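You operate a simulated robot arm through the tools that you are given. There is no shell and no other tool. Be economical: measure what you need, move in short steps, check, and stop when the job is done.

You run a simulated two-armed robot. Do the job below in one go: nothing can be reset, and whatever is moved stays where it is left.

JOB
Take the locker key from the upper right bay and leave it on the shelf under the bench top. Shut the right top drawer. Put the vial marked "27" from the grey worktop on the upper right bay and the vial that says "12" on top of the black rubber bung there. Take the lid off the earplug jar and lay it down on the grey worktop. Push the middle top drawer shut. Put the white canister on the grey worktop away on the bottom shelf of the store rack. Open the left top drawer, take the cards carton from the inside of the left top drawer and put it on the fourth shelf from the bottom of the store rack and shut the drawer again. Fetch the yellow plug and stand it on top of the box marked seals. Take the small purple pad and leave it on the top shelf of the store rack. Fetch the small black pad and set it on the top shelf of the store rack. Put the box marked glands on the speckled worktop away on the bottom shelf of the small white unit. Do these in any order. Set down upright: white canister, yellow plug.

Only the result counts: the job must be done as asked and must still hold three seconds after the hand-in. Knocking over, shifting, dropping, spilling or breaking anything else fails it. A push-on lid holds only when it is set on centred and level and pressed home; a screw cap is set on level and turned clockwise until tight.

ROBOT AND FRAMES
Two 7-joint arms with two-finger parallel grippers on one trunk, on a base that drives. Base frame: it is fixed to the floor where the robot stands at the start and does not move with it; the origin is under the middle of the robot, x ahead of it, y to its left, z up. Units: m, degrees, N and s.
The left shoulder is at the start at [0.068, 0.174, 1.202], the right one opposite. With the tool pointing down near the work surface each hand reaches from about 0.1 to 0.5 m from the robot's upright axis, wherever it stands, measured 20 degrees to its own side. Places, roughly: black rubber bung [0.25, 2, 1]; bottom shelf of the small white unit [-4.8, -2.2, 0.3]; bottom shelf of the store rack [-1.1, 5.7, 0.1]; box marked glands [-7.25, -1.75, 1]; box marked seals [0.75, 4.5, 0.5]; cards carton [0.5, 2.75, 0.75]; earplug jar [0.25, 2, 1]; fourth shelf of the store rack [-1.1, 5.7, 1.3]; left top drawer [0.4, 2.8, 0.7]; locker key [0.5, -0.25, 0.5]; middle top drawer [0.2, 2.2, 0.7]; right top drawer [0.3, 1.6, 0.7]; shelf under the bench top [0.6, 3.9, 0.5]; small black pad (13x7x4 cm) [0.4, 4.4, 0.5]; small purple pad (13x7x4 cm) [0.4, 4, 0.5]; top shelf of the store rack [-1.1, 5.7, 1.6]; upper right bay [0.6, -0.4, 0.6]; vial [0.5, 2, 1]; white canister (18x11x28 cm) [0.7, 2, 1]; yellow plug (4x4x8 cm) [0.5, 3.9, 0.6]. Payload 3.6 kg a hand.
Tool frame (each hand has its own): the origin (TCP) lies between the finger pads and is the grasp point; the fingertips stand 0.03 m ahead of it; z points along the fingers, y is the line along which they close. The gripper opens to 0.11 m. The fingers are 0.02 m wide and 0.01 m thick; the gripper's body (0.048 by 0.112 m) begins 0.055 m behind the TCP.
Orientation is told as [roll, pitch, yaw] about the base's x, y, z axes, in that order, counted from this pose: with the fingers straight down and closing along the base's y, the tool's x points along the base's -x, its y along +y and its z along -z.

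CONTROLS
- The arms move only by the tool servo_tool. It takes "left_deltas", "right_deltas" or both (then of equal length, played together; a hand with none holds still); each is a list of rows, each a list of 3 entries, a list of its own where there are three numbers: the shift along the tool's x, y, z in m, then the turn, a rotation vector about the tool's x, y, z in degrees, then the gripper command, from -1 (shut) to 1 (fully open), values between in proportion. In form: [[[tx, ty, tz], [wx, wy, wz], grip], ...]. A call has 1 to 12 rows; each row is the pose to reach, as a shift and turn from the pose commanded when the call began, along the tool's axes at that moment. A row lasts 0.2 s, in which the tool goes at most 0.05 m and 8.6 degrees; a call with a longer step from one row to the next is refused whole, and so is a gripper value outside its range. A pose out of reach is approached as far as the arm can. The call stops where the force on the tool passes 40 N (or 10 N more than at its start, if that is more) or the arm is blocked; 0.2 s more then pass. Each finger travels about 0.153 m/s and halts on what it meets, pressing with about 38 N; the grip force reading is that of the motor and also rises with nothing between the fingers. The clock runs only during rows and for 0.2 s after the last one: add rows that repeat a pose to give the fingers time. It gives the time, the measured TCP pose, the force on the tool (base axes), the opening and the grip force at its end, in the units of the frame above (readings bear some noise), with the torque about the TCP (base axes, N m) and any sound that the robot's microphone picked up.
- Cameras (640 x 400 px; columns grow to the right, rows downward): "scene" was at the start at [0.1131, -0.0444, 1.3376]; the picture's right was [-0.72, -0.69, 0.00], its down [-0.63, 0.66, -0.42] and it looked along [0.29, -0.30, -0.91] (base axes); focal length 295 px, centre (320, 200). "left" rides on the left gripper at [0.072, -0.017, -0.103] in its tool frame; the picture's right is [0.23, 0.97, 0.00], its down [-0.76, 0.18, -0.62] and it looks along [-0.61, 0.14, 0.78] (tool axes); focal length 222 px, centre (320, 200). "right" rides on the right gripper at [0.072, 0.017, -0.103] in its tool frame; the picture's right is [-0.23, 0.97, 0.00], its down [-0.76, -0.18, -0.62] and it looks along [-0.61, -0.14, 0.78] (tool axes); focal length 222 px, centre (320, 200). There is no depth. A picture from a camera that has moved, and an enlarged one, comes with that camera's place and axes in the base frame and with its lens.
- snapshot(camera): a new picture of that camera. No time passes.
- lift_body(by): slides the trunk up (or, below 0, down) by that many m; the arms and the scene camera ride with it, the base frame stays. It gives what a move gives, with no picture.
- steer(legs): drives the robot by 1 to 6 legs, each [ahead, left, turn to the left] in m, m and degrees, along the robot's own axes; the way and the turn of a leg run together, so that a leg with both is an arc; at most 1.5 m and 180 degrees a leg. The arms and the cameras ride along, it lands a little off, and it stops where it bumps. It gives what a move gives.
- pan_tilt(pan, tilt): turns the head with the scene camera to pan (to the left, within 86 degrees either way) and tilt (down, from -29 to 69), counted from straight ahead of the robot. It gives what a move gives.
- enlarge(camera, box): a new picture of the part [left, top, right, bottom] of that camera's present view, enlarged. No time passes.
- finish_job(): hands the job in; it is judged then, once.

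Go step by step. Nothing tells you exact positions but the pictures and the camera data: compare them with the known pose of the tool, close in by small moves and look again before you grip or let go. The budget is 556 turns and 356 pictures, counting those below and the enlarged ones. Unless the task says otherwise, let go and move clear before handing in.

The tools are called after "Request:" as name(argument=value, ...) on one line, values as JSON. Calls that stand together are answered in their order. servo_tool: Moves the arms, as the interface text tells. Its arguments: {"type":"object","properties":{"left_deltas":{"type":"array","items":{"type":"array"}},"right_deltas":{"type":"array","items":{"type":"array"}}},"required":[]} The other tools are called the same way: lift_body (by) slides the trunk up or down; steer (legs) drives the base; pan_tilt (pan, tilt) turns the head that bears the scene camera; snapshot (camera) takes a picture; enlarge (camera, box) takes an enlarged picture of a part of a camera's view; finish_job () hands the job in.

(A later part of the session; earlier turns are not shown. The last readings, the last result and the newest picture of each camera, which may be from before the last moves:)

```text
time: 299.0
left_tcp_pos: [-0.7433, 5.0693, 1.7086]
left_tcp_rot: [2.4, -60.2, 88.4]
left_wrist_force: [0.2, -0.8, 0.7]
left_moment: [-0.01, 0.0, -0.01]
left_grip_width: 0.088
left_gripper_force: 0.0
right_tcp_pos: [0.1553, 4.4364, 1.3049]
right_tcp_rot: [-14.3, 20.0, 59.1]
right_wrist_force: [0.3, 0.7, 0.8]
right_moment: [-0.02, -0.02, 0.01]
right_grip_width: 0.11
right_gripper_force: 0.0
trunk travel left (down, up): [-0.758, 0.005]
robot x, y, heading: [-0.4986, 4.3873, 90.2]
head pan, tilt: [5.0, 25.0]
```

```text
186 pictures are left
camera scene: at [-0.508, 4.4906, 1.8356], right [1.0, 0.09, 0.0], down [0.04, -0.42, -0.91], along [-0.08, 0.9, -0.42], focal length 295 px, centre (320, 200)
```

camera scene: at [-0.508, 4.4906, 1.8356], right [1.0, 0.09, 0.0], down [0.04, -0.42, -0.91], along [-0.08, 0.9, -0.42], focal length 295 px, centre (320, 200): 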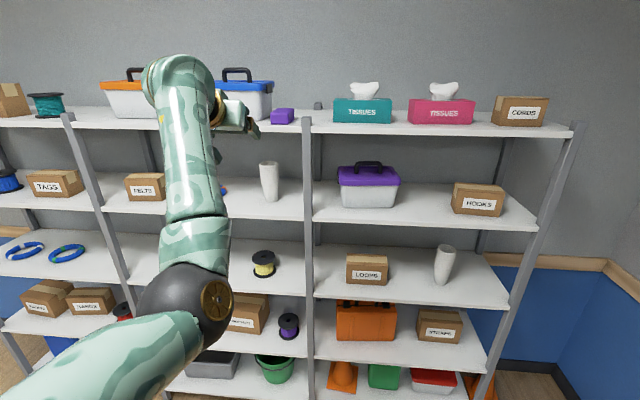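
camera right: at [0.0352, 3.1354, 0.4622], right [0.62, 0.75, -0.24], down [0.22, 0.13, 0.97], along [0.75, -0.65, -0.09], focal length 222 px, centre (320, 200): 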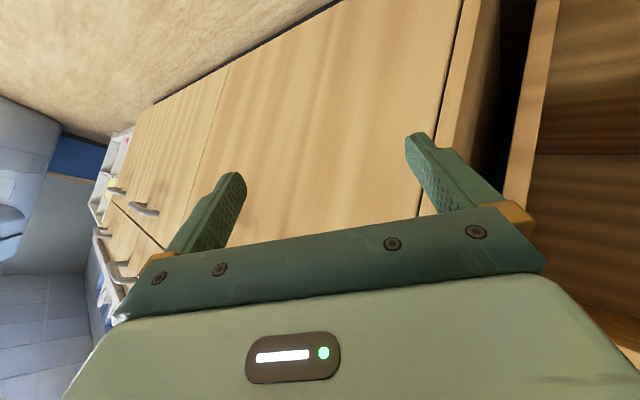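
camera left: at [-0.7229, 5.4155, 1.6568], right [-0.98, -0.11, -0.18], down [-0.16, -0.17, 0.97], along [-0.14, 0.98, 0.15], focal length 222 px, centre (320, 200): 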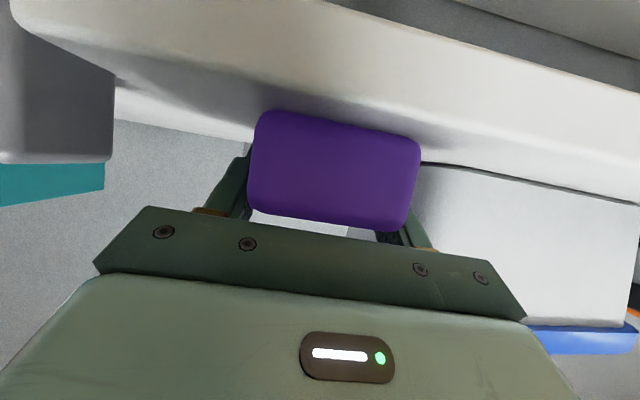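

Both pads are on the top shelf. Now head to the left top drawer: turn, lower the trunk, and drive along the bench.

Request:
steer(legs=[[-0.2, 0, 0], [0, 0, -90]])

Request:
lift_body(by=-0.4)

Request:
lift_body(by=-0.2)

Request:
steer(legs=[[-0.1, 0, 0], [0, -1.45, 0]])

Request:
pan_tilt(pan=5, tilt=40)

Request:
snapshot(camera="scene")

```text
time: 304.4
left_tcp_pos: [0.1826, 4.4267, 1.7096]
left_tcp_rot: [2.5, -60.2, -2.0]
left_wrist_force: [-0.7, -0.6, 0.1]
left_moment: [0.0, -0.07, 0.03]
left_grip_width: 0.088
left_gripper_force: 0.0
right_tcp_pos: [-0.4567, 3.5323, 1.306]
right_tcp_rot: [-14.2, 20.1, -31.5]
right_wrist_force: [-0.7, 0.1, 0.0]
right_moment: [0.01, -0.01, -0.01]
right_grip_width: 0.1098
right_gripper_force: 0.0
trunk travel left (down, up): [-0.758, 0.005]
robot x, y, heading: [-0.4973, 4.1893, -0.2]
head pan, tilt: [5.0, 25.0]
```

```text
time: 308.2
left_tcp_pos: [0.181, 4.4261, 1.3093]
left_tcp_rot: [2.4, -60.2, -2.1]
left_wrist_force: [0.2, 0.6, 0.2]
left_moment: [-0.01, 0.01, 0.0]
left_grip_width: 0.0882
left_gripper_force: 0.0
right_tcp_pos: [-0.4555, 3.5341, 0.9053]
right_tcp_rot: [-14.3, 20.1, -31.4]
right_wrist_force: [-0.5, 0.7, 0.7]
right_moment: [-0.03, -0.01, 0.01]
right_grip_width: 0.1099
right_gripper_force: 0.1
trunk travel left (down, up): [-0.358, 0.405]
robot x, y, heading: [-0.499, 4.1883, 0.2]
head pan, tilt: [5.0, 25.0]
```

```text
time: 310.4
left_tcp_pos: [0.1815, 4.427, 1.1104]
left_tcp_rot: [2.4, -60.2, -2.0]
left_wrist_force: [0.0, -0.7, 0.2]
left_moment: [0.06, 0.03, 0.01]
left_grip_width: 0.088
left_gripper_force: 0.1
right_tcp_pos: [-0.4561, 3.534, 0.7043]
right_tcp_rot: [-14.4, 19.9, -31.4]
right_wrist_force: [0.0, -0.5, -0.3]
right_moment: [-0.01, -0.01, 0.02]
right_grip_width: 0.1097
right_gripper_force: 0.0
trunk travel left (down, up): [-0.158, 0.605]
robot x, y, heading: [-0.5018, 4.1875, -0.4]
head pan, tilt: [5.0, 25.0]
```

```text
time: 318.4
left_tcp_pos: [0.0736, 2.9641, 1.1089]
left_tcp_rot: [2.4, -60.2, -2.8]
left_wrist_force: [-0.3, -0.4, 1.0]
left_moment: [0.02, 0.01, 0.02]
left_grip_width: 0.0883
left_gripper_force: 0.0
right_tcp_pos: [-0.5777, 2.0797, 0.7058]
right_tcp_rot: [-14.3, 20.1, -32.2]
right_wrist_force: [1.0, 0.1, -0.2]
right_moment: [0.02, -0.01, -0.02]
right_grip_width: 0.1098
right_gripper_force: 0.0
trunk travel left (down, up): [-0.158, 0.605]
robot x, y, heading: [-0.6088, 2.7362, -0.9]
head pan, tilt: [5.0, 25.0]
```

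```text
time: 319.1
left_tcp_pos: [0.0732, 2.9643, 1.1085]
left_tcp_rot: [2.3, -60.1, -2.7]
left_wrist_force: [-0.3, -0.3, 0.4]
left_moment: [-0.04, -0.03, 0.01]
left_grip_width: 0.088
left_gripper_force: 0.1
right_tcp_pos: [-0.5764, 2.0786, 0.7047]
right_tcp_rot: [-14.2, 20.2, -32.2]
right_wrist_force: [-0.9, -0.1, -0.6]
right_moment: [0.0, 0.01, 0.0]
right_grip_width: 0.11
right_gripper_force: 0.1
trunk travel left (down, up): [-0.158, 0.605]
robot x, y, heading: [-0.6107, 2.7371, -0.6]
head pan, tilt: [5.0, 40.0]
```

```text
185 pictures are left
camera scene: at [-0.3758, 2.7378, 1.2046], right [0.07, -1.0, 0.0], down [-0.64, -0.05, -0.77], along [0.76, 0.06, -0.64], focal length 295 px, centre (320, 200)
```

scene: 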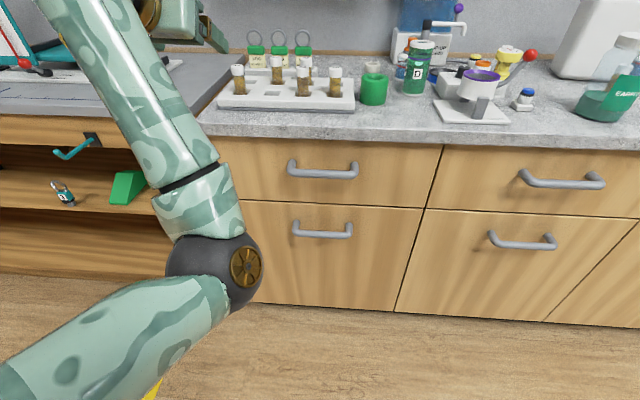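

Handle at about (0.17, 2.774, 0.82). Lower the hand, level it and roll it 90° so the fingers pinch the bar vertically.

Request:
servo_tool(left_deltas=[[[0.045, 0, 0.0147], [0, 0, 0], 0.2], [[0.09, 0, 0.0293], [0, 0, 0], 0.2], [[0.136, 0, 0.044], [0, 0, 0], 0.2], [[0.181, 0, 0.0587], [0, 0, 0], 0.2], [[0.227, 0, 0.073], [0, 0, 0], 0.2], [[0.272, 0, 0.088], [0, 0, 0], 0.2]])

Request:
servo_tool(left_deltas=[[[0, 0, 0], [0, -8, 0], 0.2], [[0, 0, 0], [0, -16, 0], 0.2], [[0, 0, 0], [0, -24, 0], 0.2]])

Request:
servo_tool(left_deltas=[[[0, 0, 0], [0, 0, 8], 0.2], [[0, 0, 0], [0, 0, 16], 0.2], [[0, 0, 0], [0, 0, 24], 0.2], [[0, 0, 0], [0, 0, 32], 0.2], [[0, 0, 0], [0, 0, 40], 0.2], [[0, 0, 0], [0, 0, 48], 0.2], [[0, 0, 0], [0, 0, 56], 0.2], [[0, 0, 0], [0, 0, 64], 0.2], [[0, 0, 0], [0, 0, 72], 0.2], [[0, 0, 0], [0, 0, 80], 0.2], [[0, 0, 0], [0, 0, 88], 0.2]])

Request:
snapshot(camera="scene")

Request:
snapshot(camera="left")

```text
time: 320.5
left_tcp_pos: [0.0179, 2.976, 0.8398]
left_tcp_rot: [3.7, -61.4, -3.5]
left_wrist_force: [0.0, -0.8, -0.7]
left_moment: [-0.01, -0.04, 0.04]
left_grip_width: 0.0662
left_gripper_force: 0.0
right_tcp_pos: [-0.5767, 2.0786, 0.7054]
right_tcp_rot: [-14.3, 20.0, -32.1]
right_wrist_force: [-0.3, -0.5, -0.1]
right_moment: [0.0, 0.01, -0.02]
right_grip_width: 0.1101
right_gripper_force: 0.1
trunk travel left (down, up): [-0.158, 0.605]
robot x, y, heading: [-0.6086, 2.7363, -0.7]
head pan, tilt: [5.0, 40.0]
```

```text
time: 321.3
left_tcp_pos: [0.0134, 2.9701, 0.8305]
left_tcp_rot: [10.6, -84.2, -11.4]
left_wrist_force: [-0.7, -0.2, 0.0]
left_moment: [-0.03, -0.03, 0.0]
left_grip_width: 0.0659
left_gripper_force: 0.1
right_tcp_pos: [-0.5775, 2.0795, 0.707]
right_tcp_rot: [-14.3, 20.0, -32.2]
right_wrist_force: [1.0, 0.3, 0.9]
right_moment: [-0.01, -0.03, 0.01]
right_grip_width: 0.1101
right_gripper_force: 0.1
trunk travel left (down, up): [-0.158, 0.605]
robot x, y, heading: [-0.6136, 2.7332, -0.7]
head pan, tilt: [5.0, 40.0]
```

```text
time: 323.7
left_tcp_pos: [0.0147, 2.9715, 0.8292]
left_tcp_rot: [84.1, -0.7, -90.5]
left_wrist_force: [0.9, 0.5, 0.5]
left_moment: [0.0, -0.02, 0.01]
left_grip_width: 0.0663
left_gripper_force: 0.2
right_tcp_pos: [-0.5765, 2.0797, 0.7041]
right_tcp_rot: [-14.3, 20.1, -32.2]
right_wrist_force: [0.0, -0.6, -0.3]
right_moment: [-0.02, -0.01, -0.01]
right_grip_width: 0.1099
right_gripper_force: 0.0
trunk travel left (down, up): [-0.158, 0.605]
robot x, y, heading: [-0.6101, 2.7342, -1.0]
head pan, tilt: [5.0, 40.0]
```

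```text
184 pictures are left
camera scene: at [-0.376, 2.7379, 1.2045], right [0.07, -1.0, 0.0], down [-0.64, -0.05, -0.77], along [0.76, 0.06, -0.64], focal length 295 px, centre (320, 200)
```

scene: 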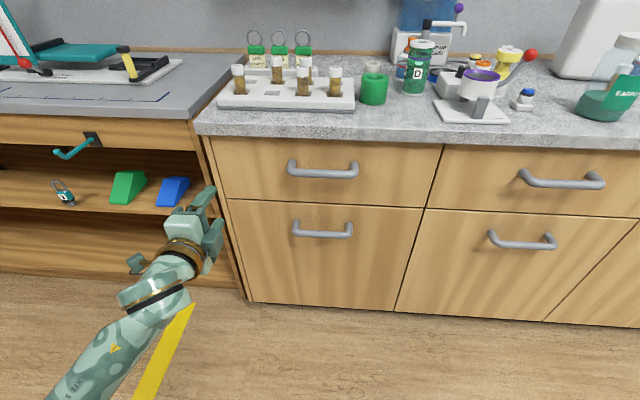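

```text
183 pictures are left
camera left: at [-0.0885, 3.0443, 0.8215], right [0.1, 0.24, 0.97], down [-0.61, -0.75, 0.25], along [0.79, -0.61, 0.07], focal length 222 px, centre (320, 200)
```

left: 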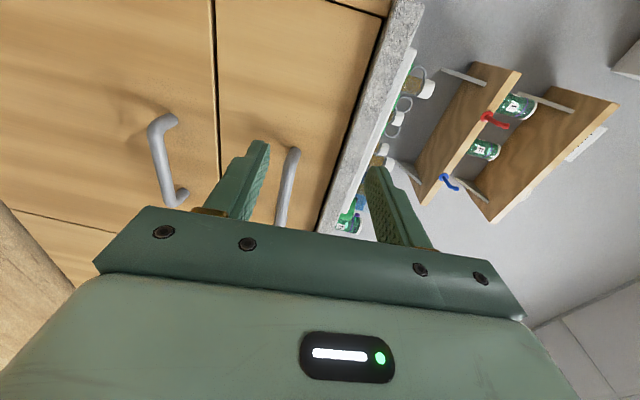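

Hand is horizontal with vertical closing. Align with the handle.

Request:
steer(legs=[[0.07, -0.195, 0.9]])

Request:
snapshot(camera="left")

Request:
snapshot(camera="scene")

```text
time: 325.4
left_tcp_pos: [0.0797, 2.7816, 0.829]
left_tcp_rot: [84.2, -0.8, -89.7]
left_wrist_force: [1.3, -1.0, 0.6]
left_moment: [0.0, 0.0, 0.04]
left_grip_width: 0.066
left_gripper_force: 0.0
right_tcp_pos: [-0.4999, 1.8815, 0.7043]
right_tcp_rot: [-14.3, 20.2, -31.5]
right_wrist_force: [-0.8, 0.2, -0.4]
right_moment: [0.04, 0.04, -0.01]
right_grip_width: 0.1096
right_gripper_force: 0.0
trunk travel left (down, up): [-0.158, 0.605]
robot x, y, heading: [-0.5437, 2.539, 0.0]
head pan, tilt: [5.0, 40.0]
```

```text
182 pictures are left
camera left: at [-0.0241, 2.8527, 0.8213], right [0.1, 0.24, 0.97], down [-0.6, -0.76, 0.25], along [0.8, -0.6, 0.07], focal length 222 px, centre (320, 200)
```

left: 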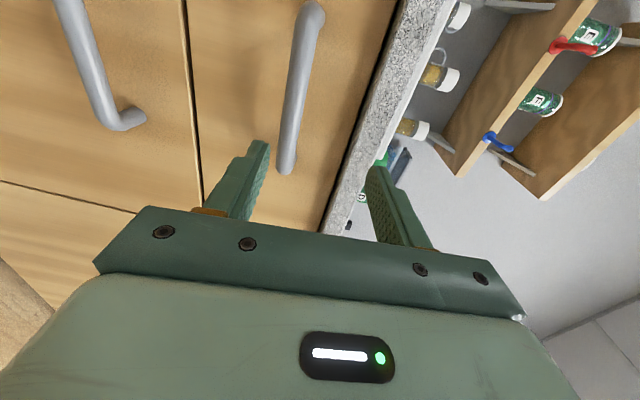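

```text
181 pictures are left
camera scene: at [-0.3072, 2.5423, 1.2045], right [0.09, -1.0, 0.0], down [-0.64, -0.05, -0.77], along [0.76, 0.07, -0.64], focal length 295 px, centre (320, 200)
```

scene: 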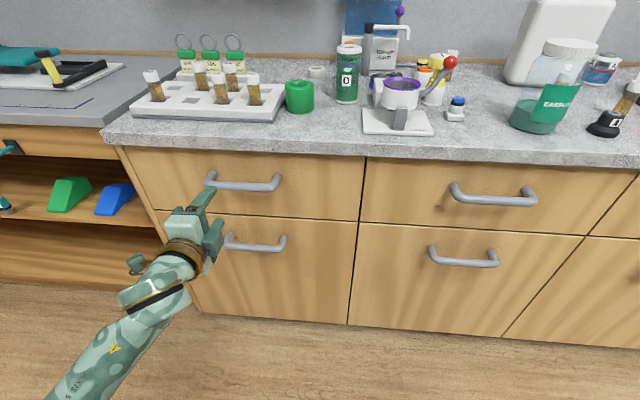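

Better fix: handle (0.21, 2.775, 0.79). Lower and advance partway with fingers open.

Request:
servo_tool(left_deltas=[[[-0.003, -0.015, 0], [0, 0, 0], 0.2], [[-0.006, -0.03, 0.02], [0, 0, 0], 0.2], [[-0.006, -0.03, 0.06], [0, 0, 0], 0.2], [[-0.006, -0.03, 0.075], [0, 0, 0], 0.2]])

Request:
snapshot(camera="left")

Request:
enlarge(camera="scene", box=[120, 130, 360, 280])

```text
time: 326.4
left_tcp_pos: [0.1526, 2.7741, 0.7915]
left_tcp_rot: [84.3, -0.7, -89.8]
left_wrist_force: [0.3, -0.5, 0.6]
left_moment: [0.04, 0.03, 0.01]
left_grip_width: 0.0659
left_gripper_force: 0.1
right_tcp_pos: [-0.4992, 1.8814, 0.7057]
right_tcp_rot: [-14.3, 20.2, -31.5]
right_wrist_force: [0.1, -0.1, 0.7]
right_moment: [0.01, -0.01, -0.01]
right_grip_width: 0.1102
right_gripper_force: 0.0
trunk travel left (down, up): [-0.158, 0.605]
robot x, y, heading: [-0.5412, 2.5405, -0.0]
head pan, tilt: [5.0, 40.0]
```

```text
180 pictures are left
camera left: at [0.0483, 2.8462, 0.7837], right [0.1, 0.24, 0.97], down [-0.6, -0.76, 0.25], along [0.8, -0.6, 0.07], focal length 222 px, centre (320, 200)
```

left: 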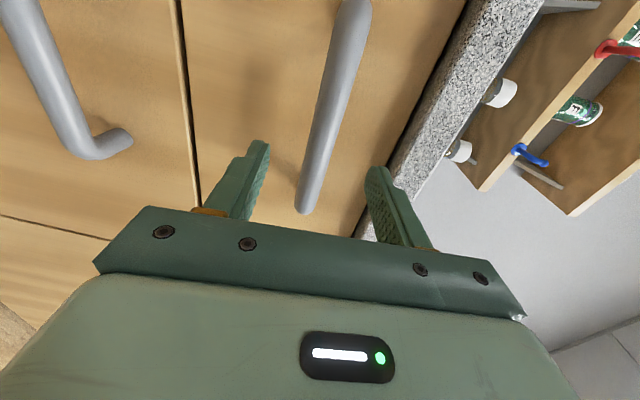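

```text
2.67 times, centred on (240, 205) of scene
camera zoom: at [-0.3073, 2.543, 1.2045], right [0.09, -1.0, 0.0], down [-0.64, -0.06, -0.77], along [0.76, 0.07, -0.64], focal length 786 px, centre (533, 187)
```

zoom: 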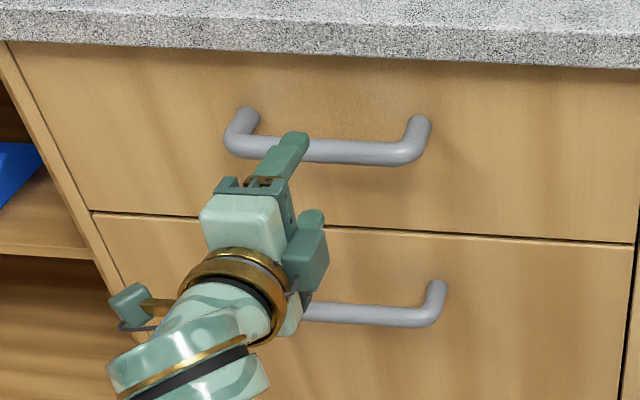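

Bar lies between the fingers. Advance 5 cm and close.

Request:
servo_tool(left_deltas=[[[0, 0.002, 0.025], [0, 0, 0], 0.2], [[0, 0.004, 0.05], [0, 0, 0], 0.2], [[0, 0.004, 0.05], [0, 0, 0], -0.5], [[0, 0.004, 0.05], [0, 0, 0], -1], [[0, 0.004, 0.05], [0, 0, 0], -1]])

Request:
snapshot(camera="left")

```text
time: 327.6
left_tcp_pos: [0.2025, 2.7751, 0.7886]
left_tcp_rot: [83.9, -0.6, -89.7]
left_wrist_force: [-7.1, -1.6, -11.9]
left_moment: [0.91, 0.25, -0.25]
left_grip_width: 0.0214
left_gripper_force: 45.1
right_tcp_pos: [-0.4995, 1.882, 0.7061]
right_tcp_rot: [-14.4, 20.1, -31.4]
right_wrist_force: [0.5, -0.9, 0.6]
right_moment: [0.0, 0.01, 0.01]
right_grip_width: 0.1099
right_gripper_force: 0.0
trunk travel left (down, up): [-0.158, 0.605]
robot x, y, heading: [-0.5429, 2.5382, 0.2]
head pan, tilt: [5.0, 40.0]
```

```text
178 pictures are left
camera left: at [0.0983, 2.8466, 0.7808], right [0.1, 0.24, 0.97], down [-0.6, -0.76, 0.25], along [0.8, -0.6, 0.07], focal length 222 px, centre (320, 200)
```

left: 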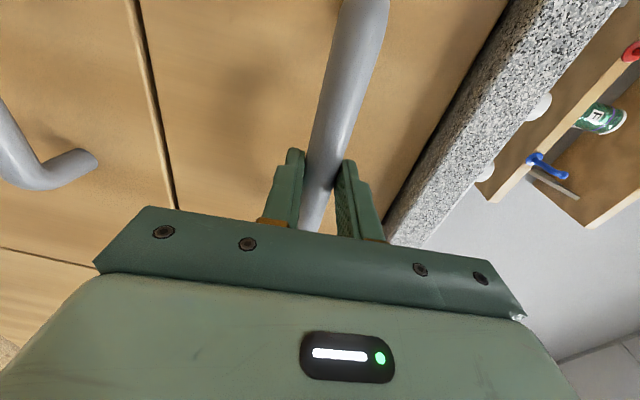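

Gripped. Pull the drawer open with the arm.

Request:
servo_tool(left_deltas=[[[0, 0, -0.02], [0, 0, 0], -1], [[0, 0, -0.05], [0, 0, 0], -1], [[0, 0, -0.08], [0, 0, 0], -1], [[0, 0, -0.11], [0, 0, 0], -1], [[0, 0, -0.14], [0, 0, 0], -1], [[0, 0, -0.17], [0, 0, 0], -1], [[0, 0, -0.2], [0, 0, 0], -1]])

Request:
snapshot(camera="scene")

```text
time: 328.5
left_tcp_pos: [0.1041, 2.7755, 0.7891]
left_tcp_rot: [82.6, -0.5, -89.7]
left_wrist_force: [-1.8, 0.0, -16.7]
left_moment: [0.68, 0.62, 0.01]
left_grip_width: 0.0218
left_gripper_force: 45.2
right_tcp_pos: [-0.5011, 1.8815, 0.7056]
right_tcp_rot: [-14.4, 20.1, -31.5]
right_wrist_force: [0.6, -0.4, -0.3]
right_moment: [-0.01, -0.01, 0.04]
right_grip_width: 0.1103
right_gripper_force: 0.0
trunk travel left (down, up): [-0.158, 0.605]
robot x, y, heading: [-0.5428, 2.5375, -0.3]
head pan, tilt: [5.0, 40.0]
stopped in row 4 (left hand): the force on the tool passed its limit at 44 N (the readings are from after the stop); the commanded pose is now the measured one
```

```text
177 pictures are left
camera scene: at [-0.3072, 2.5435, 1.2048], right [0.09, -1.0, 0.0], down [-0.64, -0.06, -0.77], along [0.76, 0.07, -0.64], focal length 295 px, centre (320, 200)
```

scene: 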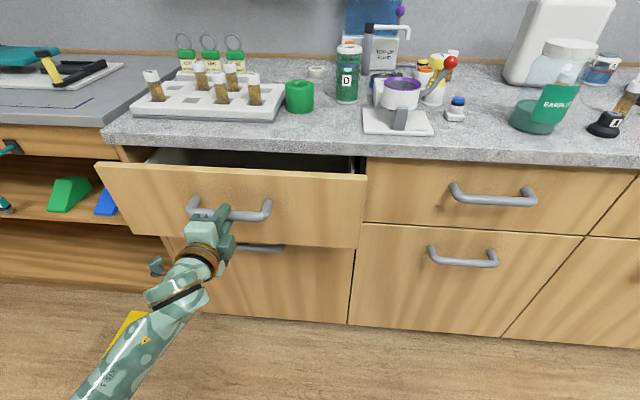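

Request:
servo_tool(left_deltas=[[[0, -0.001, -0.015], [0, 0, 0], -1], [[0, -0.002, -0.03], [0, 0, 0], -1], [[0, -0.003, -0.045], [0, 0, 0], -1], [[0, -0.004, -0.06], [0, 0, 0], -1], [[0, -0.005, -0.075], [0, 0, 0], -1], [[0, -0.006, -0.09], [0, 0, 0], -1], [[0, -0.007, -0.105], [0, 0, 0], -1], [[0, -0.008, -0.12], [0, 0, 0], -1]])

Request:
snapshot(camera="scene")

```text
time: 329.7
left_tcp_pos: [0.033, 2.7755, 0.7881]
left_tcp_rot: [82.2, -0.5, -89.5]
left_wrist_force: [-1.3, 1.0, -14.9]
left_moment: [0.58, 0.63, 0.1]
left_grip_width: 0.0217
left_gripper_force: 44.7
right_tcp_pos: [-0.501, 1.8818, 0.7058]
right_tcp_rot: [-14.4, 20.1, -31.4]
right_wrist_force: [0.2, -0.6, 0.7]
right_moment: [0.01, -0.01, 0.0]
right_grip_width: 0.11
right_gripper_force: 0.1
trunk travel left (down, up): [-0.158, 0.605]
robot x, y, heading: [-0.5421, 2.5383, 0.1]
head pan, tilt: [5.0, 40.0]
stopped in row 5 (left hand): the force on the tool passed its limit at 41 N (the readings are from after the stop); the commanded pose is now the measured one
```

```text
176 pictures are left
camera scene: at [-0.3075, 2.5434, 1.205], right [0.09, -1.0, 0.0], down [-0.64, -0.06, -0.77], along [0.76, 0.07, -0.64], focal length 295 px, centre (320, 200)
```

scene: 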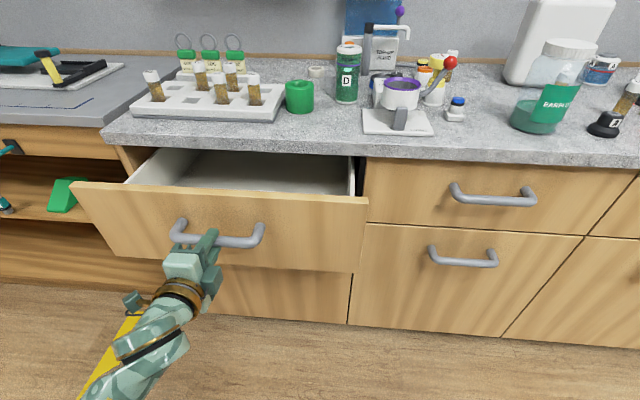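

Request:
servo_tool(left_deltas=[[[0, -0.001, -0.012], [0, 0, 0], -1], [[0, -0.002, -0.024], [0, 0, 0], -1], [[0, -0.003, -0.036], [0, 0, 0], -1], [[0, -0.004, -0.048], [0, 0, 0], -1], [[0, -0.005, -0.06], [0, 0, 0], -1], [[0, -0.006, -0.072], [0, 0, 0], -1], [[0, -0.007, -0.084], [0, 0, 0], -1], [[0, -0.008, -0.096], [0, 0, 0], -1]])

Request:
snapshot(camera="scene")

```text
time: 331.4
left_tcp_pos: [-0.0535, 2.7772, 0.7894]
left_tcp_rot: [81.7, -0.4, -89.5]
left_wrist_force: [-1.5, 0.0, -12.3]
left_moment: [0.45, 0.53, 0.26]
left_grip_width: 0.022
left_gripper_force: 44.8
right_tcp_pos: [-0.5008, 1.8828, 0.7055]
right_tcp_rot: [-14.3, 20.0, -31.6]
right_wrist_force: [-0.4, 0.1, 0.0]
right_moment: [0.04, -0.01, 0.0]
right_grip_width: 0.1102
right_gripper_force: 0.2
trunk travel left (down, up): [-0.158, 0.605]
robot x, y, heading: [-0.5382, 2.54, 0.1]
head pan, tilt: [5.0, 40.0]
stopped in row 8 (left hand): the force on the tool passed its limit at 41 N (the readings are from after the stop); the commanded pose is now the measured one
```

```text
175 pictures are left
camera scene: at [-0.3078, 2.5433, 1.2051], right [0.09, -1.0, 0.0], down [-0.64, -0.06, -0.77], along [0.76, 0.07, -0.64], focal length 295 px, centre (320, 200)
```

scene: 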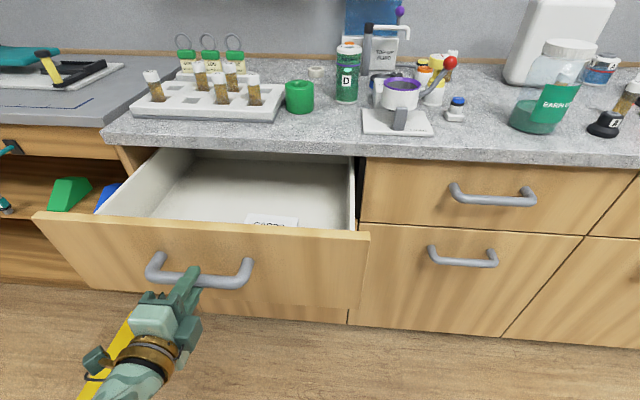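

A "CARDS" label is visible in the drawer. Release the handle, back off and raise the trunk to look in.

Request:
servo_tool(left_deltas=[[[0, 0, 0], [0, 0, 0], 0], [[0, 0, 0], [0, 0, 0], 0.4], [[0, 0, -0.03], [0, 0, 0], 0.4], [[0, 0, -0.06], [0, 0, 0], 0.4]])

Request:
lift_body(by=0.38)

Request:
pan_tilt(pan=15, tilt=55)

Request:
snapshot(camera="scene")

```text
time: 332.4
left_tcp_pos: [-0.1132, 2.7746, 0.7995]
left_tcp_rot: [82.2, -0.4, -89.5]
left_wrist_force: [0.5, 0.3, 0.0]
left_moment: [-0.02, -0.04, 0.01]
left_grip_width: 0.0768
left_gripper_force: 0.0
right_tcp_pos: [-0.5014, 1.8807, 0.7055]
right_tcp_rot: [-14.3, 20.0, -31.5]
right_wrist_force: [0.1, 1.3, -0.6]
right_moment: [-0.03, 0.01, -0.02]
right_grip_width: 0.1101
right_gripper_force: 0.1
trunk travel left (down, up): [-0.158, 0.605]
robot x, y, heading: [-0.5402, 2.5361, -0.1]
head pan, tilt: [5.0, 40.0]
```

```text
time: 336.1
left_tcp_pos: [-0.1133, 2.7739, 1.1782]
left_tcp_rot: [82.2, -0.5, -89.6]
left_wrist_force: [-1.0, 0.4, 0.2]
left_moment: [-0.02, 0.01, -0.04]
left_grip_width: 0.077
left_gripper_force: 0.0
right_tcp_pos: [-0.5009, 1.8813, 1.0848]
right_tcp_rot: [-14.2, 20.1, -31.5]
right_wrist_force: [0.0, -1.3, -0.1]
right_moment: [0.02, -0.01, 0.0]
right_grip_width: 0.1099
right_gripper_force: 0.2
trunk travel left (down, up): [-0.538, 0.225]
robot x, y, heading: [-0.542, 2.5377, -0.0]
head pan, tilt: [5.0, 40.0]
```

```text
time: 336.9
left_tcp_pos: [-0.1125, 2.774, 1.1787]
left_tcp_rot: [82.1, -0.5, -89.4]
left_wrist_force: [-0.5, -0.2, -0.1]
left_moment: [0.01, 0.03, -0.03]
left_grip_width: 0.0771
left_gripper_force: 0.1
right_tcp_pos: [-0.5009, 1.8815, 1.0857]
right_tcp_rot: [-14.3, 20.1, -31.5]
right_wrist_force: [-0.2, 0.8, 0.3]
right_moment: [-0.02, 0.03, 0.01]
right_grip_width: 0.1099
right_gripper_force: 0.0
trunk travel left (down, up): [-0.538, 0.225]
robot x, y, heading: [-0.541, 2.5388, -0.1]
head pan, tilt: [15.0, 55.0]
```

```text
174 pictures are left
camera scene: at [-0.4547, 2.5541, 1.5717], right [0.26, -0.97, 0.0], down [-0.79, -0.21, -0.57], along [0.55, 0.15, -0.82], focal length 295 px, centre (320, 200)
```

scene: 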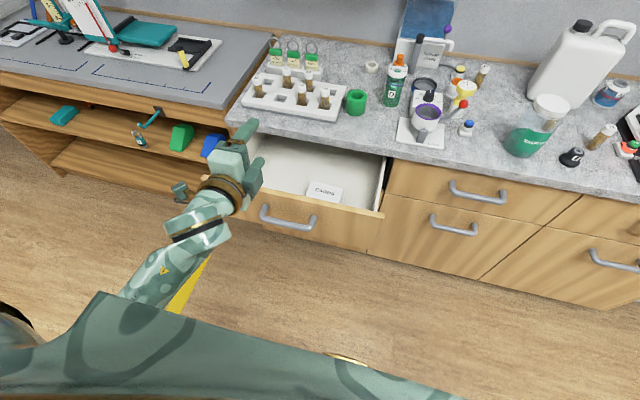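

Request:
enlarge(camera="scene", box=[230, 110, 410, 240])

Request:
enlarge(camera="scene", box=[380, 20, 640, 200])

```text
3.08 times, centred on (320, 175) of scene
camera zoom: at [-0.4547, 2.5541, 1.5717], right [0.26, -0.97, 0.0], down [-0.79, -0.21, -0.57], along [0.55, 0.15, -0.82], focal length 907 px, centre (320, 277)
```

zoom: 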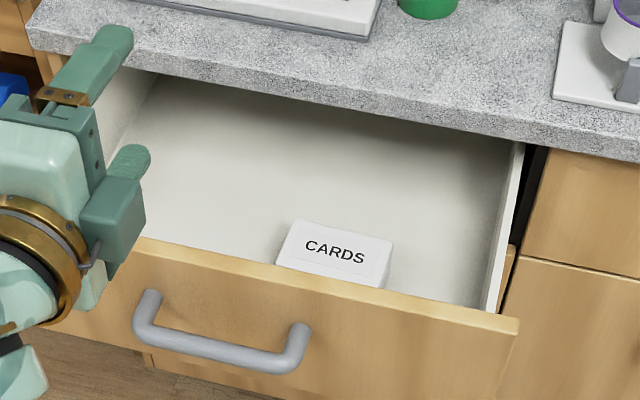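

```text
2.22 times, centred on (510, 110) of scene
camera zoom: at [-0.4547, 2.5541, 1.5717], right [0.26, -0.97, 0.0], down [-0.79, -0.21, -0.57], along [0.55, 0.15, -0.82], focal length 655 px, centre (-102, 400)
```

zoom: 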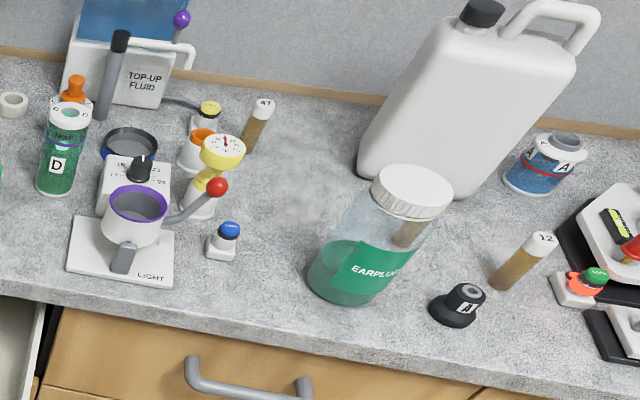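

The carton lies near the drawer front. Point the left hand down to look at it from above.

Request:
servo_tool(left_deltas=[[[0, 0, 0], [0, 0, -8], 0.4], [[0, 0, 0], [0, 0, -16], 0.4], [[0, 0, 0], [0, 0, -24], 0.4], [[0, 0, 0], [0, 0, -32], 0.4], [[0, 0, 0], [0, 0, -40], 0.4], [[0, 0, 0], [0, 0, -48], 0.4], [[0, 0, 0], [0, 0, -56], 0.4], [[0, 0, 0], [0, 0, -64], 0.4], [[0, 0, 0], [0, 0, -72], 0.4], [[0, 0, 0], [0, 0, -80], 0.4], [[0, 0, 0], [0, 0, -88], 0.4]])

Request:
servo_tool(left_deltas=[[[0, 0, 0], [0, 8, 0], 0.4], [[0, 0, 0], [0, 16, 0], 0.4], [[0, 0, 0], [0, 24, 0], 0.4], [[0, 0, 0], [0, 32, 0], 0.4], [[0, 0, 0], [0, 40, 0], 0.4], [[0, 0, 0], [0, 48, 0], 0.4], [[0, 0, 0], [0, 56, 0], 0.4], [[0, 0, 0], [0, 64, 0], 0.4]])

Request:
snapshot(camera="left")

```text
time: 339.3
left_tcp_pos: [-0.1131, 2.7734, 1.1793]
left_tcp_rot: [9.8, -82.0, -9.5]
left_wrist_force: [1.3, -0.2, 0.4]
left_moment: [-0.03, -0.01, 0.03]
left_grip_width: 0.0772
left_gripper_force: 0.0
right_tcp_pos: [-0.5006, 1.8807, 1.0852]
right_tcp_rot: [-14.3, 20.1, -31.5]
right_wrist_force: [0.1, 0.5, 0.6]
right_moment: [0.0, -0.01, 0.01]
right_grip_width: 0.1102
right_gripper_force: 0.1
trunk travel left (down, up): [-0.538, 0.225]
robot x, y, heading: [-0.5432, 2.5312, -0.2]
head pan, tilt: [15.0, 55.0]
```

```text
time: 340.5
left_tcp_pos: [-0.1141, 2.8265, 1.1794]
left_tcp_rot: [15.4, -40.9, -8.5]
left_wrist_force: [-0.6, -0.2, 0.0]
left_moment: [-0.05, -0.04, -0.02]
left_grip_width: 0.0772
left_gripper_force: 0.1
right_tcp_pos: [-0.5009, 1.8814, 1.0842]
right_tcp_rot: [-14.3, 20.0, -31.5]
right_wrist_force: [-0.2, 0.1, 0.3]
right_moment: [-0.02, 0.0, -0.04]
right_grip_width: 0.1102
right_gripper_force: 0.0
trunk travel left (down, up): [-0.538, 0.225]
robot x, y, heading: [-0.5429, 2.537, 0.1]
head pan, tilt: [15.0, 55.0]
stopped in row 6 (left hand): the arm was blocked; the commanded pose is now the measured one
```

```text
171 pictures are left
camera left: at [-0.2356, 2.8012, 1.2049], right [-0.2, 0.98, 0.05], down [0.15, -0.02, 0.99], along [0.97, 0.2, -0.14], focal length 222 px, centre (320, 200)
```

left: 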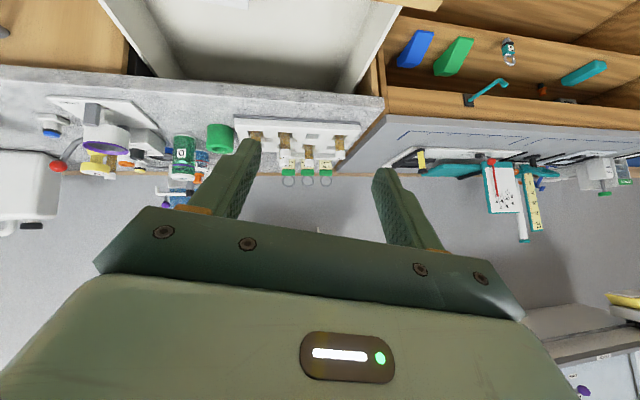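

Request:
servo_tool(left_deltas=[[[-0.036, 0, 0.015], [4, 0, 0], 0.4], [[-0.073, 0, 0.03], [8, 0, 0], 0.4], [[-0.11, 0, 0.045], [12, 0, 0], 0.4], [[-0.146, 0, 0.06], [15, 0, 0], 0.4]])

Request:
servo_tool(left_deltas=[[[0, 0, 0], [-1, 8, -1], 0.4], [[0, 0, 0], [-2, 16, -2], 0.4], [[0, 0, 0], [-3, 24, -4], 0.4], [[0, 0, 0], [-3, 32, -6], 0.4], [[0, 0, 0], [-3, 40, -7], 0.4]])

Request:
snapshot(camera="left")

```text
time: 341.5
left_tcp_pos: [0.0332, 2.8205, 1.2328]
left_tcp_rot: [0.2, -40.8, -8.5]
left_wrist_force: [0.4, -0.4, 0.1]
left_moment: [0.02, 0.01, 0.03]
left_grip_width: 0.0771
left_gripper_force: 0.1
right_tcp_pos: [-0.4988, 1.8826, 1.085]
right_tcp_rot: [-14.3, 20.0, -31.5]
right_wrist_force: [0.7, -0.3, 0.7]
right_moment: [-0.03, 0.01, -0.01]
right_grip_width: 0.11
right_gripper_force: 0.0
trunk travel left (down, up): [-0.538, 0.225]
robot x, y, heading: [-0.5435, 2.5407, -0.2]
head pan, tilt: [15.0, 55.0]
```

```text
time: 342.7
left_tcp_pos: [0.0346, 2.8202, 1.2317]
left_tcp_rot: [0.7, -0.6, -0.9]
left_wrist_force: [-0.5, -0.5, -0.4]
left_moment: [0.0, 0.01, 0.02]
left_grip_width: 0.077
left_gripper_force: 0.0
right_tcp_pos: [-0.5009, 1.8816, 1.0849]
right_tcp_rot: [-14.4, 20.2, -31.5]
right_wrist_force: [0.4, -0.3, 1.1]
right_moment: [0.02, 0.02, 0.0]
right_grip_width: 0.1098
right_gripper_force: 0.0
trunk travel left (down, up): [-0.538, 0.225]
robot x, y, heading: [-0.5427, 2.5391, 0.0]
head pan, tilt: [15.0, 55.0]
```

```text
170 pictures are left
camera left: at [-0.0386, 2.8036, 1.3338], right [-0.21, 0.98, 0.01], down [0.76, 0.16, 0.63], along [0.62, 0.14, -0.77], focal length 222 px, centre (320, 200)
```

left: 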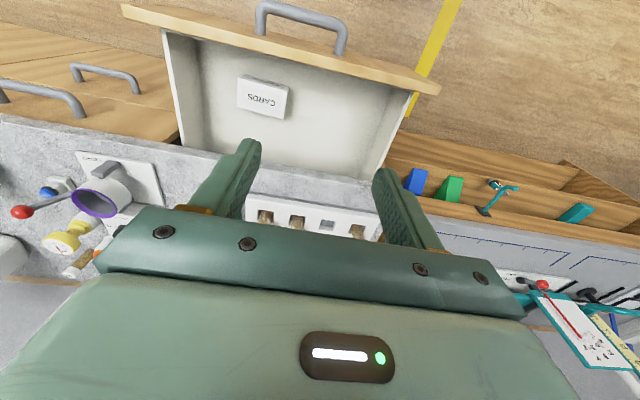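

Carton centre ≈(0.125, 2.70), ~12 cm wide in y and ~9 cm in x, aligned with the drawer. Rotate the hand 90° to close along x.

Request:
servo_tool(left_deltas=[[[-0.01, -0.01, 0], [0, 0, 8], 0.4], [[-0.02, -0.025, 0], [0, 0, 16], 0.6], [[-0.03, -0.04, 0], [0, 0, 24], 1], [[-0.04, -0.055, 0], [0, 0, 32], 1], [[-0.05, -0.07, 0], [0, 0, 40], 1], [[-0.06, -0.085, 0], [0, 0, 48], 1], [[-0.07, -0.1, 0], [0, 0, 56], 1], [[-0.08, -0.11, 0], [0, 0, 64], 1], [[-0.09, -0.12, 0], [0, 0, 72], 1], [[-0.09, -0.12, 0], [0, 0, 80], 1], [[-0.09, -0.12, 0], [0, 0, 88], 1], [[-0.09, -0.12, 0], [0, 0, 90], 1]])

Request:
snapshot(camera="left")

Request:
snapshot(camera="scene")

```text
time: 345.3
left_tcp_pos: [0.0865, 2.7261, 1.2448]
left_tcp_rot: [0.8, 0.5, -90.5]
left_wrist_force: [-0.1, -0.1, 0.3]
left_moment: [0.01, -0.01, -0.01]
left_grip_width: 0.11
left_gripper_force: 0.0
left hand out of reach, approached as far as the arm can: row 6, 7, 8, 9, 10, 11, 12
right_tcp_pos: [-0.5002, 1.8822, 1.0853]
right_tcp_rot: [-14.3, 20.1, -31.4]
right_wrist_force: [-0.4, 0.6, 1.0]
right_moment: [-0.02, -0.02, 0.02]
right_grip_width: 0.1098
right_gripper_force: 0.1
trunk travel left (down, up): [-0.538, 0.225]
robot x, y, heading: [-0.5408, 2.5399, -0.0]
head pan, tilt: [15.0, 55.0]
```

```text
169 pictures are left
camera left: at [0.0693, 2.797, 1.3484], right [0.98, 0.22, 0.02], down [0.16, -0.77, 0.62], along [0.15, -0.6, -0.79], focal length 222 px, centre (320, 200)
```

left: 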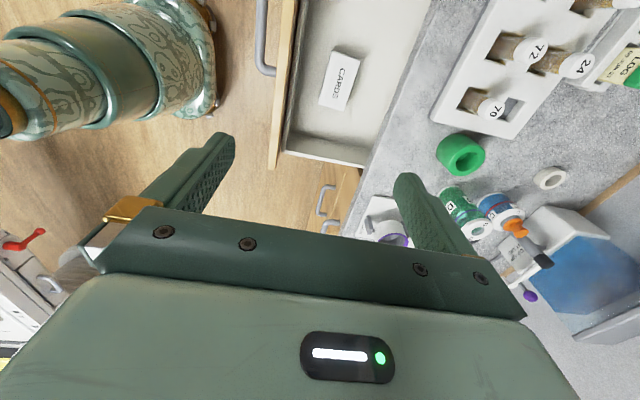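

```text
168 pictures are left
camera scene: at [-0.4545, 2.5537, 1.5716], right [0.26, -0.97, 0.0], down [-0.79, -0.21, -0.57], along [0.55, 0.15, -0.82], focal length 295 px, centre (320, 200)
```

scene: 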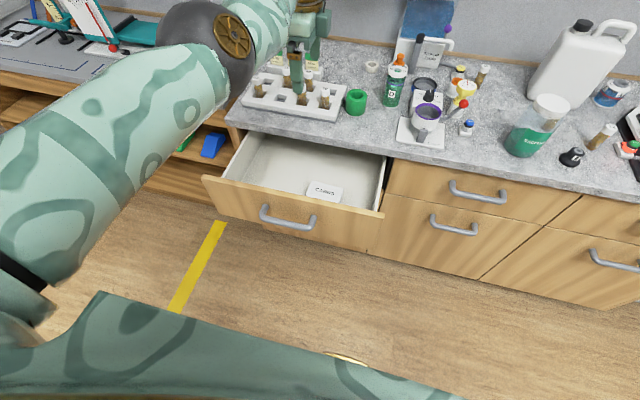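

Refined: carton centre ≈(0.165, 2.70), top z≈0.69; worktop edge x≈0.233. Descend to z≈0.95 first.

Request:
servo_tool(left_deltas=[[[-0.006, 0.02, 0.035], [0, 0, 0], 0.6], [[-0.013, 0.04, 0.075], [0, 0, 0], 0.6], [[-0.02, 0.06, 0.115], [0, 0, 0], 0.6], [[-0.026, 0.0765, 0.155], [0, 0, 0], 0.6], [[-0.026, 0.0765, 0.2], [0, 0, 0], 0.6], [[-0.026, 0.0765, 0.245], [0, 0, 0], 0.6], [[-0.026, 0.0765, 0.29], [0, 0, 0], 0.6]])

Request:
snapshot(camera="left")

```text
time: 346.9
left_tcp_pos: [0.0549, 2.7169, 1.0449]
left_tcp_rot: [1.0, 0.6, -90.8]
left_wrist_force: [0.9, 0.0, 0.2]
left_moment: [-0.02, -0.01, -0.01]
left_grip_width: 0.0878
left_gripper_force: 0.0
left hand out of reach, approached as far as the arm can: row 1, 2, 3, 4, 5, 6, 7
right_tcp_pos: [-0.5006, 1.8816, 1.0855]
right_tcp_rot: [-14.3, 20.1, -31.5]
right_wrist_force: [0.2, 0.2, 1.0]
right_moment: [0.04, 0.01, -0.01]
right_grip_width: 0.1101
right_gripper_force: 0.0
trunk travel left (down, up): [-0.538, 0.225]
robot x, y, heading: [-0.5464, 2.5353, 0.1]
head pan, tilt: [15.0, 55.0]
```

```text
167 pictures are left
camera left: at [0.0393, 2.7882, 1.1481], right [0.98, 0.21, 0.02], down [0.16, -0.77, 0.62], along [0.14, -0.6, -0.79], focal length 222 px, centre (320, 200)
```

left: 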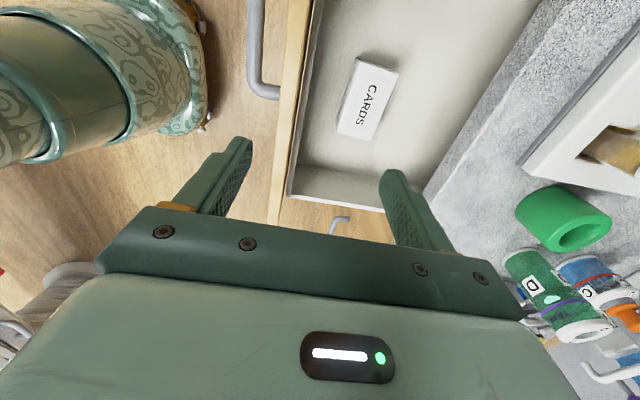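

Drive forward 0.105 and lower the trunk so the hand descends over the carton.

Request:
steer(legs=[[0.105, -0.01, 0]])

Request:
snapshot(camera="left")

```text
time: 348.1
left_tcp_pos: [0.1605, 2.7054, 1.0448]
left_tcp_rot: [0.8, 0.5, -90.8]
left_wrist_force: [-0.5, 1.0, -0.2]
left_moment: [-0.02, -0.01, 0.0]
left_grip_width: 0.0879
left_gripper_force: 0.2
right_tcp_pos: [-0.3947, 1.8704, 1.0852]
right_tcp_rot: [-14.3, 20.1, -31.5]
right_wrist_force: [0.7, 0.6, -0.5]
right_moment: [0.0, 0.03, -0.03]
right_grip_width: 0.1099
right_gripper_force: 0.0
trunk travel left (down, up): [-0.538, 0.225]
robot x, y, heading: [-0.438, 2.5264, -0.1]
head pan, tilt: [15.0, 55.0]
```

```text
166 pictures are left
camera left: at [0.1451, 2.7776, 1.1481], right [0.98, 0.21, 0.02], down [0.16, -0.77, 0.62], along [0.14, -0.6, -0.79], focal length 222 px, centre (320, 200)
```

left: 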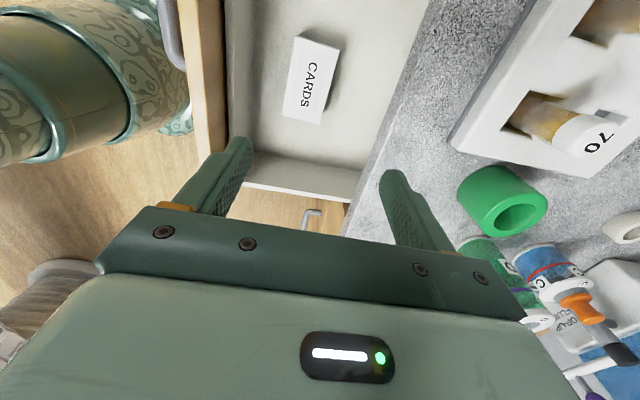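

Request:
servo_tool(left_deltas=[[[-0.003, -0.011, 0], [0, 0, 0], 0.6]])

Request:
lift_body(by=-0.22)

Request:
snapshot(camera="left")

Request:
snapshot(camera="scene")

```text
time: 348.5
left_tcp_pos: [0.1481, 2.703, 1.0453]
left_tcp_rot: [1.0, 0.5, -90.8]
left_wrist_force: [-0.6, -0.1, 0.2]
left_moment: [0.0, -0.05, 0.01]
left_grip_width: 0.0878
left_gripper_force: 0.0
right_tcp_pos: [-0.3967, 1.8706, 1.0846]
right_tcp_rot: [-14.2, 20.1, -31.6]
right_wrist_force: [-0.2, 0.4, -0.4]
right_moment: [-0.02, -0.03, 0.03]
right_grip_width: 0.1102
right_gripper_force: 0.1
trunk travel left (down, up): [-0.538, 0.225]
robot x, y, heading: [-0.4374, 2.5255, -0.2]
head pan, tilt: [15.0, 55.0]
```

```text
time: 350.8
left_tcp_pos: [0.15, 2.7036, 0.8256]
left_tcp_rot: [0.8, 0.5, -90.8]
left_wrist_force: [-0.1, -0.4, 0.1]
left_moment: [0.01, -0.03, 0.02]
left_grip_width: 0.0882
left_gripper_force: 0.0
right_tcp_pos: [-0.3965, 1.8714, 0.8659]
right_tcp_rot: [-14.2, 20.1, -31.5]
right_wrist_force: [-0.3, 0.5, -0.9]
right_moment: [-0.03, -0.01, 0.0]
right_grip_width: 0.1102
right_gripper_force: 0.0
trunk travel left (down, up): [-0.318, 0.445]
robot x, y, heading: [-0.4384, 2.5249, -0.3]
head pan, tilt: [15.0, 55.0]
```

```text
165 pictures are left
camera left: at [0.1332, 2.7748, 0.9284], right [0.98, 0.21, 0.02], down [0.16, -0.77, 0.62], along [0.14, -0.6, -0.79], focal length 222 px, centre (320, 200)
```

left: 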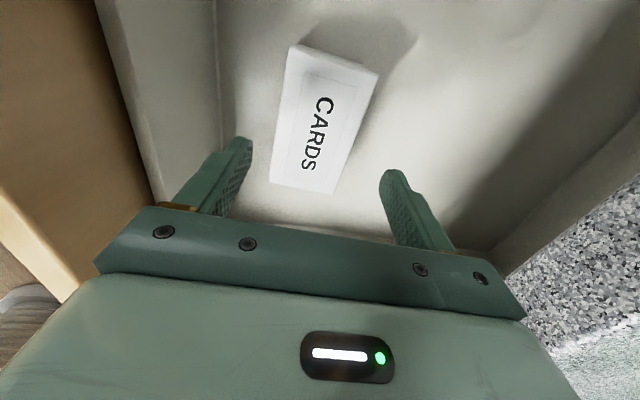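

```text
164 pictures are left
camera scene: at [-0.2966, 2.5439, 1.3498], right [0.26, -0.97, 0.0], down [-0.79, -0.21, -0.57], along [0.55, 0.15, -0.82], focal length 295 px, centre (320, 200)
```

scene: 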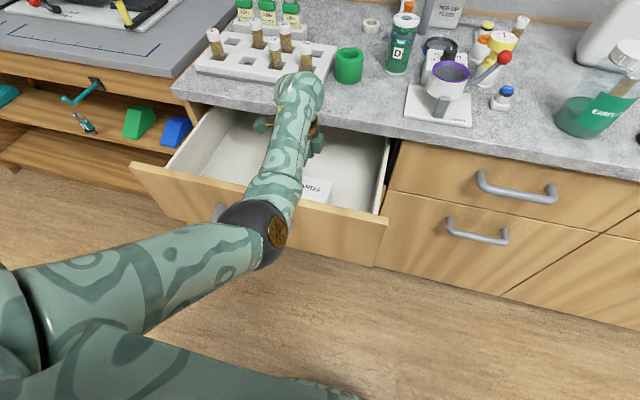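

Request:
servo_tool(left_deltas=[[[-0.004, 0.003, 0.02], [0, 0, 0], 1], [[-0.008, 0.006, 0.05], [0, 0, 0], 1], [[-0.008, 0.006, 0.08], [0, 0, 0], 1], [[-0.008, 0.006, 0.11], [0, 0, 0], 1]])

Request:
snapshot(camera="left")

```text
time: 351.8
left_tcp_pos: [0.1542, 2.7002, 0.7164]
left_tcp_rot: [0.9, 0.6, -90.8]
left_wrist_force: [-0.5, -0.5, -0.2]
left_moment: [-0.02, -0.01, 0.01]
left_grip_width: 0.11
left_gripper_force: 0.1
left hand out of reach, approached as far as the arm can: row 4
right_tcp_pos: [-0.3949, 1.8715, 0.865]
right_tcp_rot: [-14.4, 20.1, -31.5]
right_wrist_force: [-0.5, -1.0, 0.3]
right_moment: [-0.02, 0.02, 0.01]
right_grip_width: 0.11
right_gripper_force: 0.0
trunk travel left (down, up): [-0.318, 0.445]
robot x, y, heading: [-0.438, 2.5266, 0.1]
head pan, tilt: [15.0, 55.0]
```

```text
163 pictures are left
camera left: at [0.138, 2.7718, 0.8208], right [0.98, 0.21, 0.02], down [0.16, -0.77, 0.62], along [0.15, -0.6, -0.79], focal length 222 px, centre (320, 200)
```

left: 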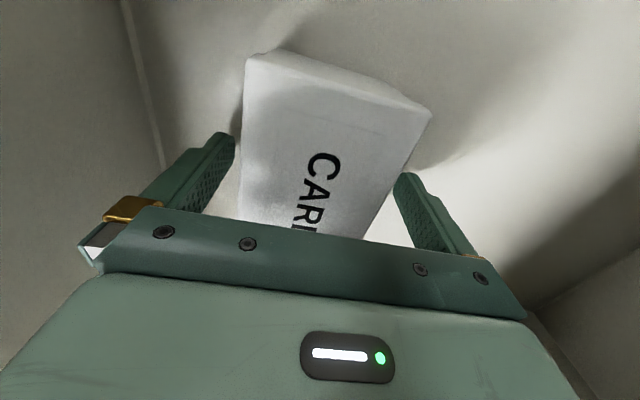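

Carton sits between the fingers. Lower 3 cm with the trunk and grip.

Request:
lift_body(by=-0.03)

Request:
snapshot(camera="left")

```text
time: 352.3
left_tcp_pos: [0.1561, 2.7003, 0.7063]
left_tcp_rot: [1.1, 0.6, -91.0]
left_wrist_force: [1.1, 0.1, 8.3]
left_moment: [-0.08, 0.52, -0.05]
left_grip_width: 0.1094
left_gripper_force: 0.1
right_tcp_pos: [-0.3951, 1.8727, 0.8526]
right_tcp_rot: [-14.4, 20.3, -31.4]
right_wrist_force: [-0.3, -0.1, -0.3]
right_moment: [-0.01, 0.01, 0.01]
right_grip_width: 0.1101
right_gripper_force: 0.1
trunk travel left (down, up): [-0.306, 0.458]
robot x, y, heading: [-0.4368, 2.5263, -0.1]
head pan, tilt: [15.0, 55.0]
stopped: the force on the tool passed its limit at 60 N (the readings are from after the stop); the commanded pose is now the measured one
```

```text
162 pictures are left
camera left: at [0.14, 2.7715, 0.8095], right [0.98, 0.21, 0.02], down [0.15, -0.77, 0.62], along [0.14, -0.6, -0.79], focal length 222 px, centre (320, 200)
```

left: 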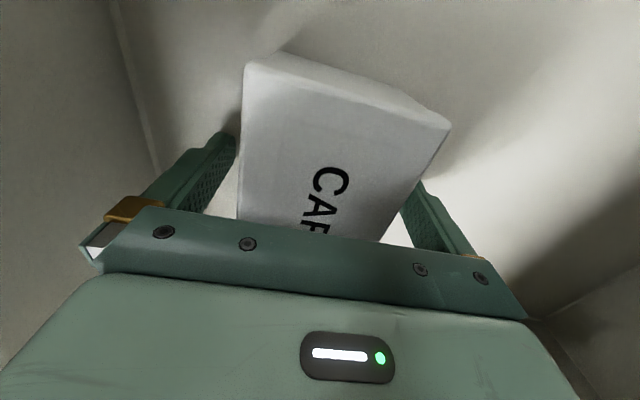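

Likely the fingertips touched the drawer floor (z≈0.675), with the carton between them. Raise 4 mm and close.

Request:
servo_tool(left_deltas=[[[0, 0.003, -0.005], [0, 0, 0], 1], [[0, 0.003, -0.005], [0, 0, 0], 0.4], [[0, 0.003, -0.005], [0, 0, 0], -1], [[0, 0.003, -0.005], [0, 0, 0], -1]])

Request:
snapshot(camera="left")

```text
time: 353.3
left_tcp_pos: [0.158, 2.7004, 0.7101]
left_tcp_rot: [0.8, 0.6, -90.8]
left_wrist_force: [-0.9, -0.1, 0.4]
left_moment: [0.03, 0.02, 0.0]
left_grip_width: 0.0697
left_gripper_force: 38.4
right_tcp_pos: [-0.3959, 1.8717, 0.8519]
right_tcp_rot: [-14.4, 20.2, -31.5]
right_wrist_force: [0.0, -0.6, 0.8]
right_moment: [-0.01, 0.01, -0.01]
right_grip_width: 0.1098
right_gripper_force: 0.0
trunk travel left (down, up): [-0.306, 0.458]
robot x, y, heading: [-0.4373, 2.5266, -0.1]
head pan, tilt: [15.0, 55.0]
```

```text
161 pictures are left
camera left: at [0.1419, 2.7714, 0.8136], right [0.98, 0.21, 0.02], down [0.16, -0.77, 0.62], along [0.14, -0.6, -0.79], focal length 222 px, centre (320, 200)
```

left: 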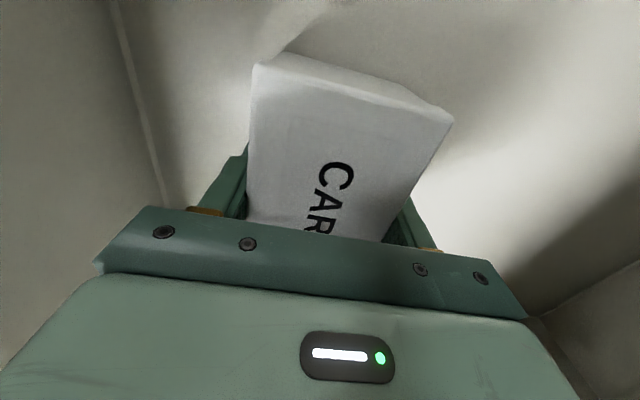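

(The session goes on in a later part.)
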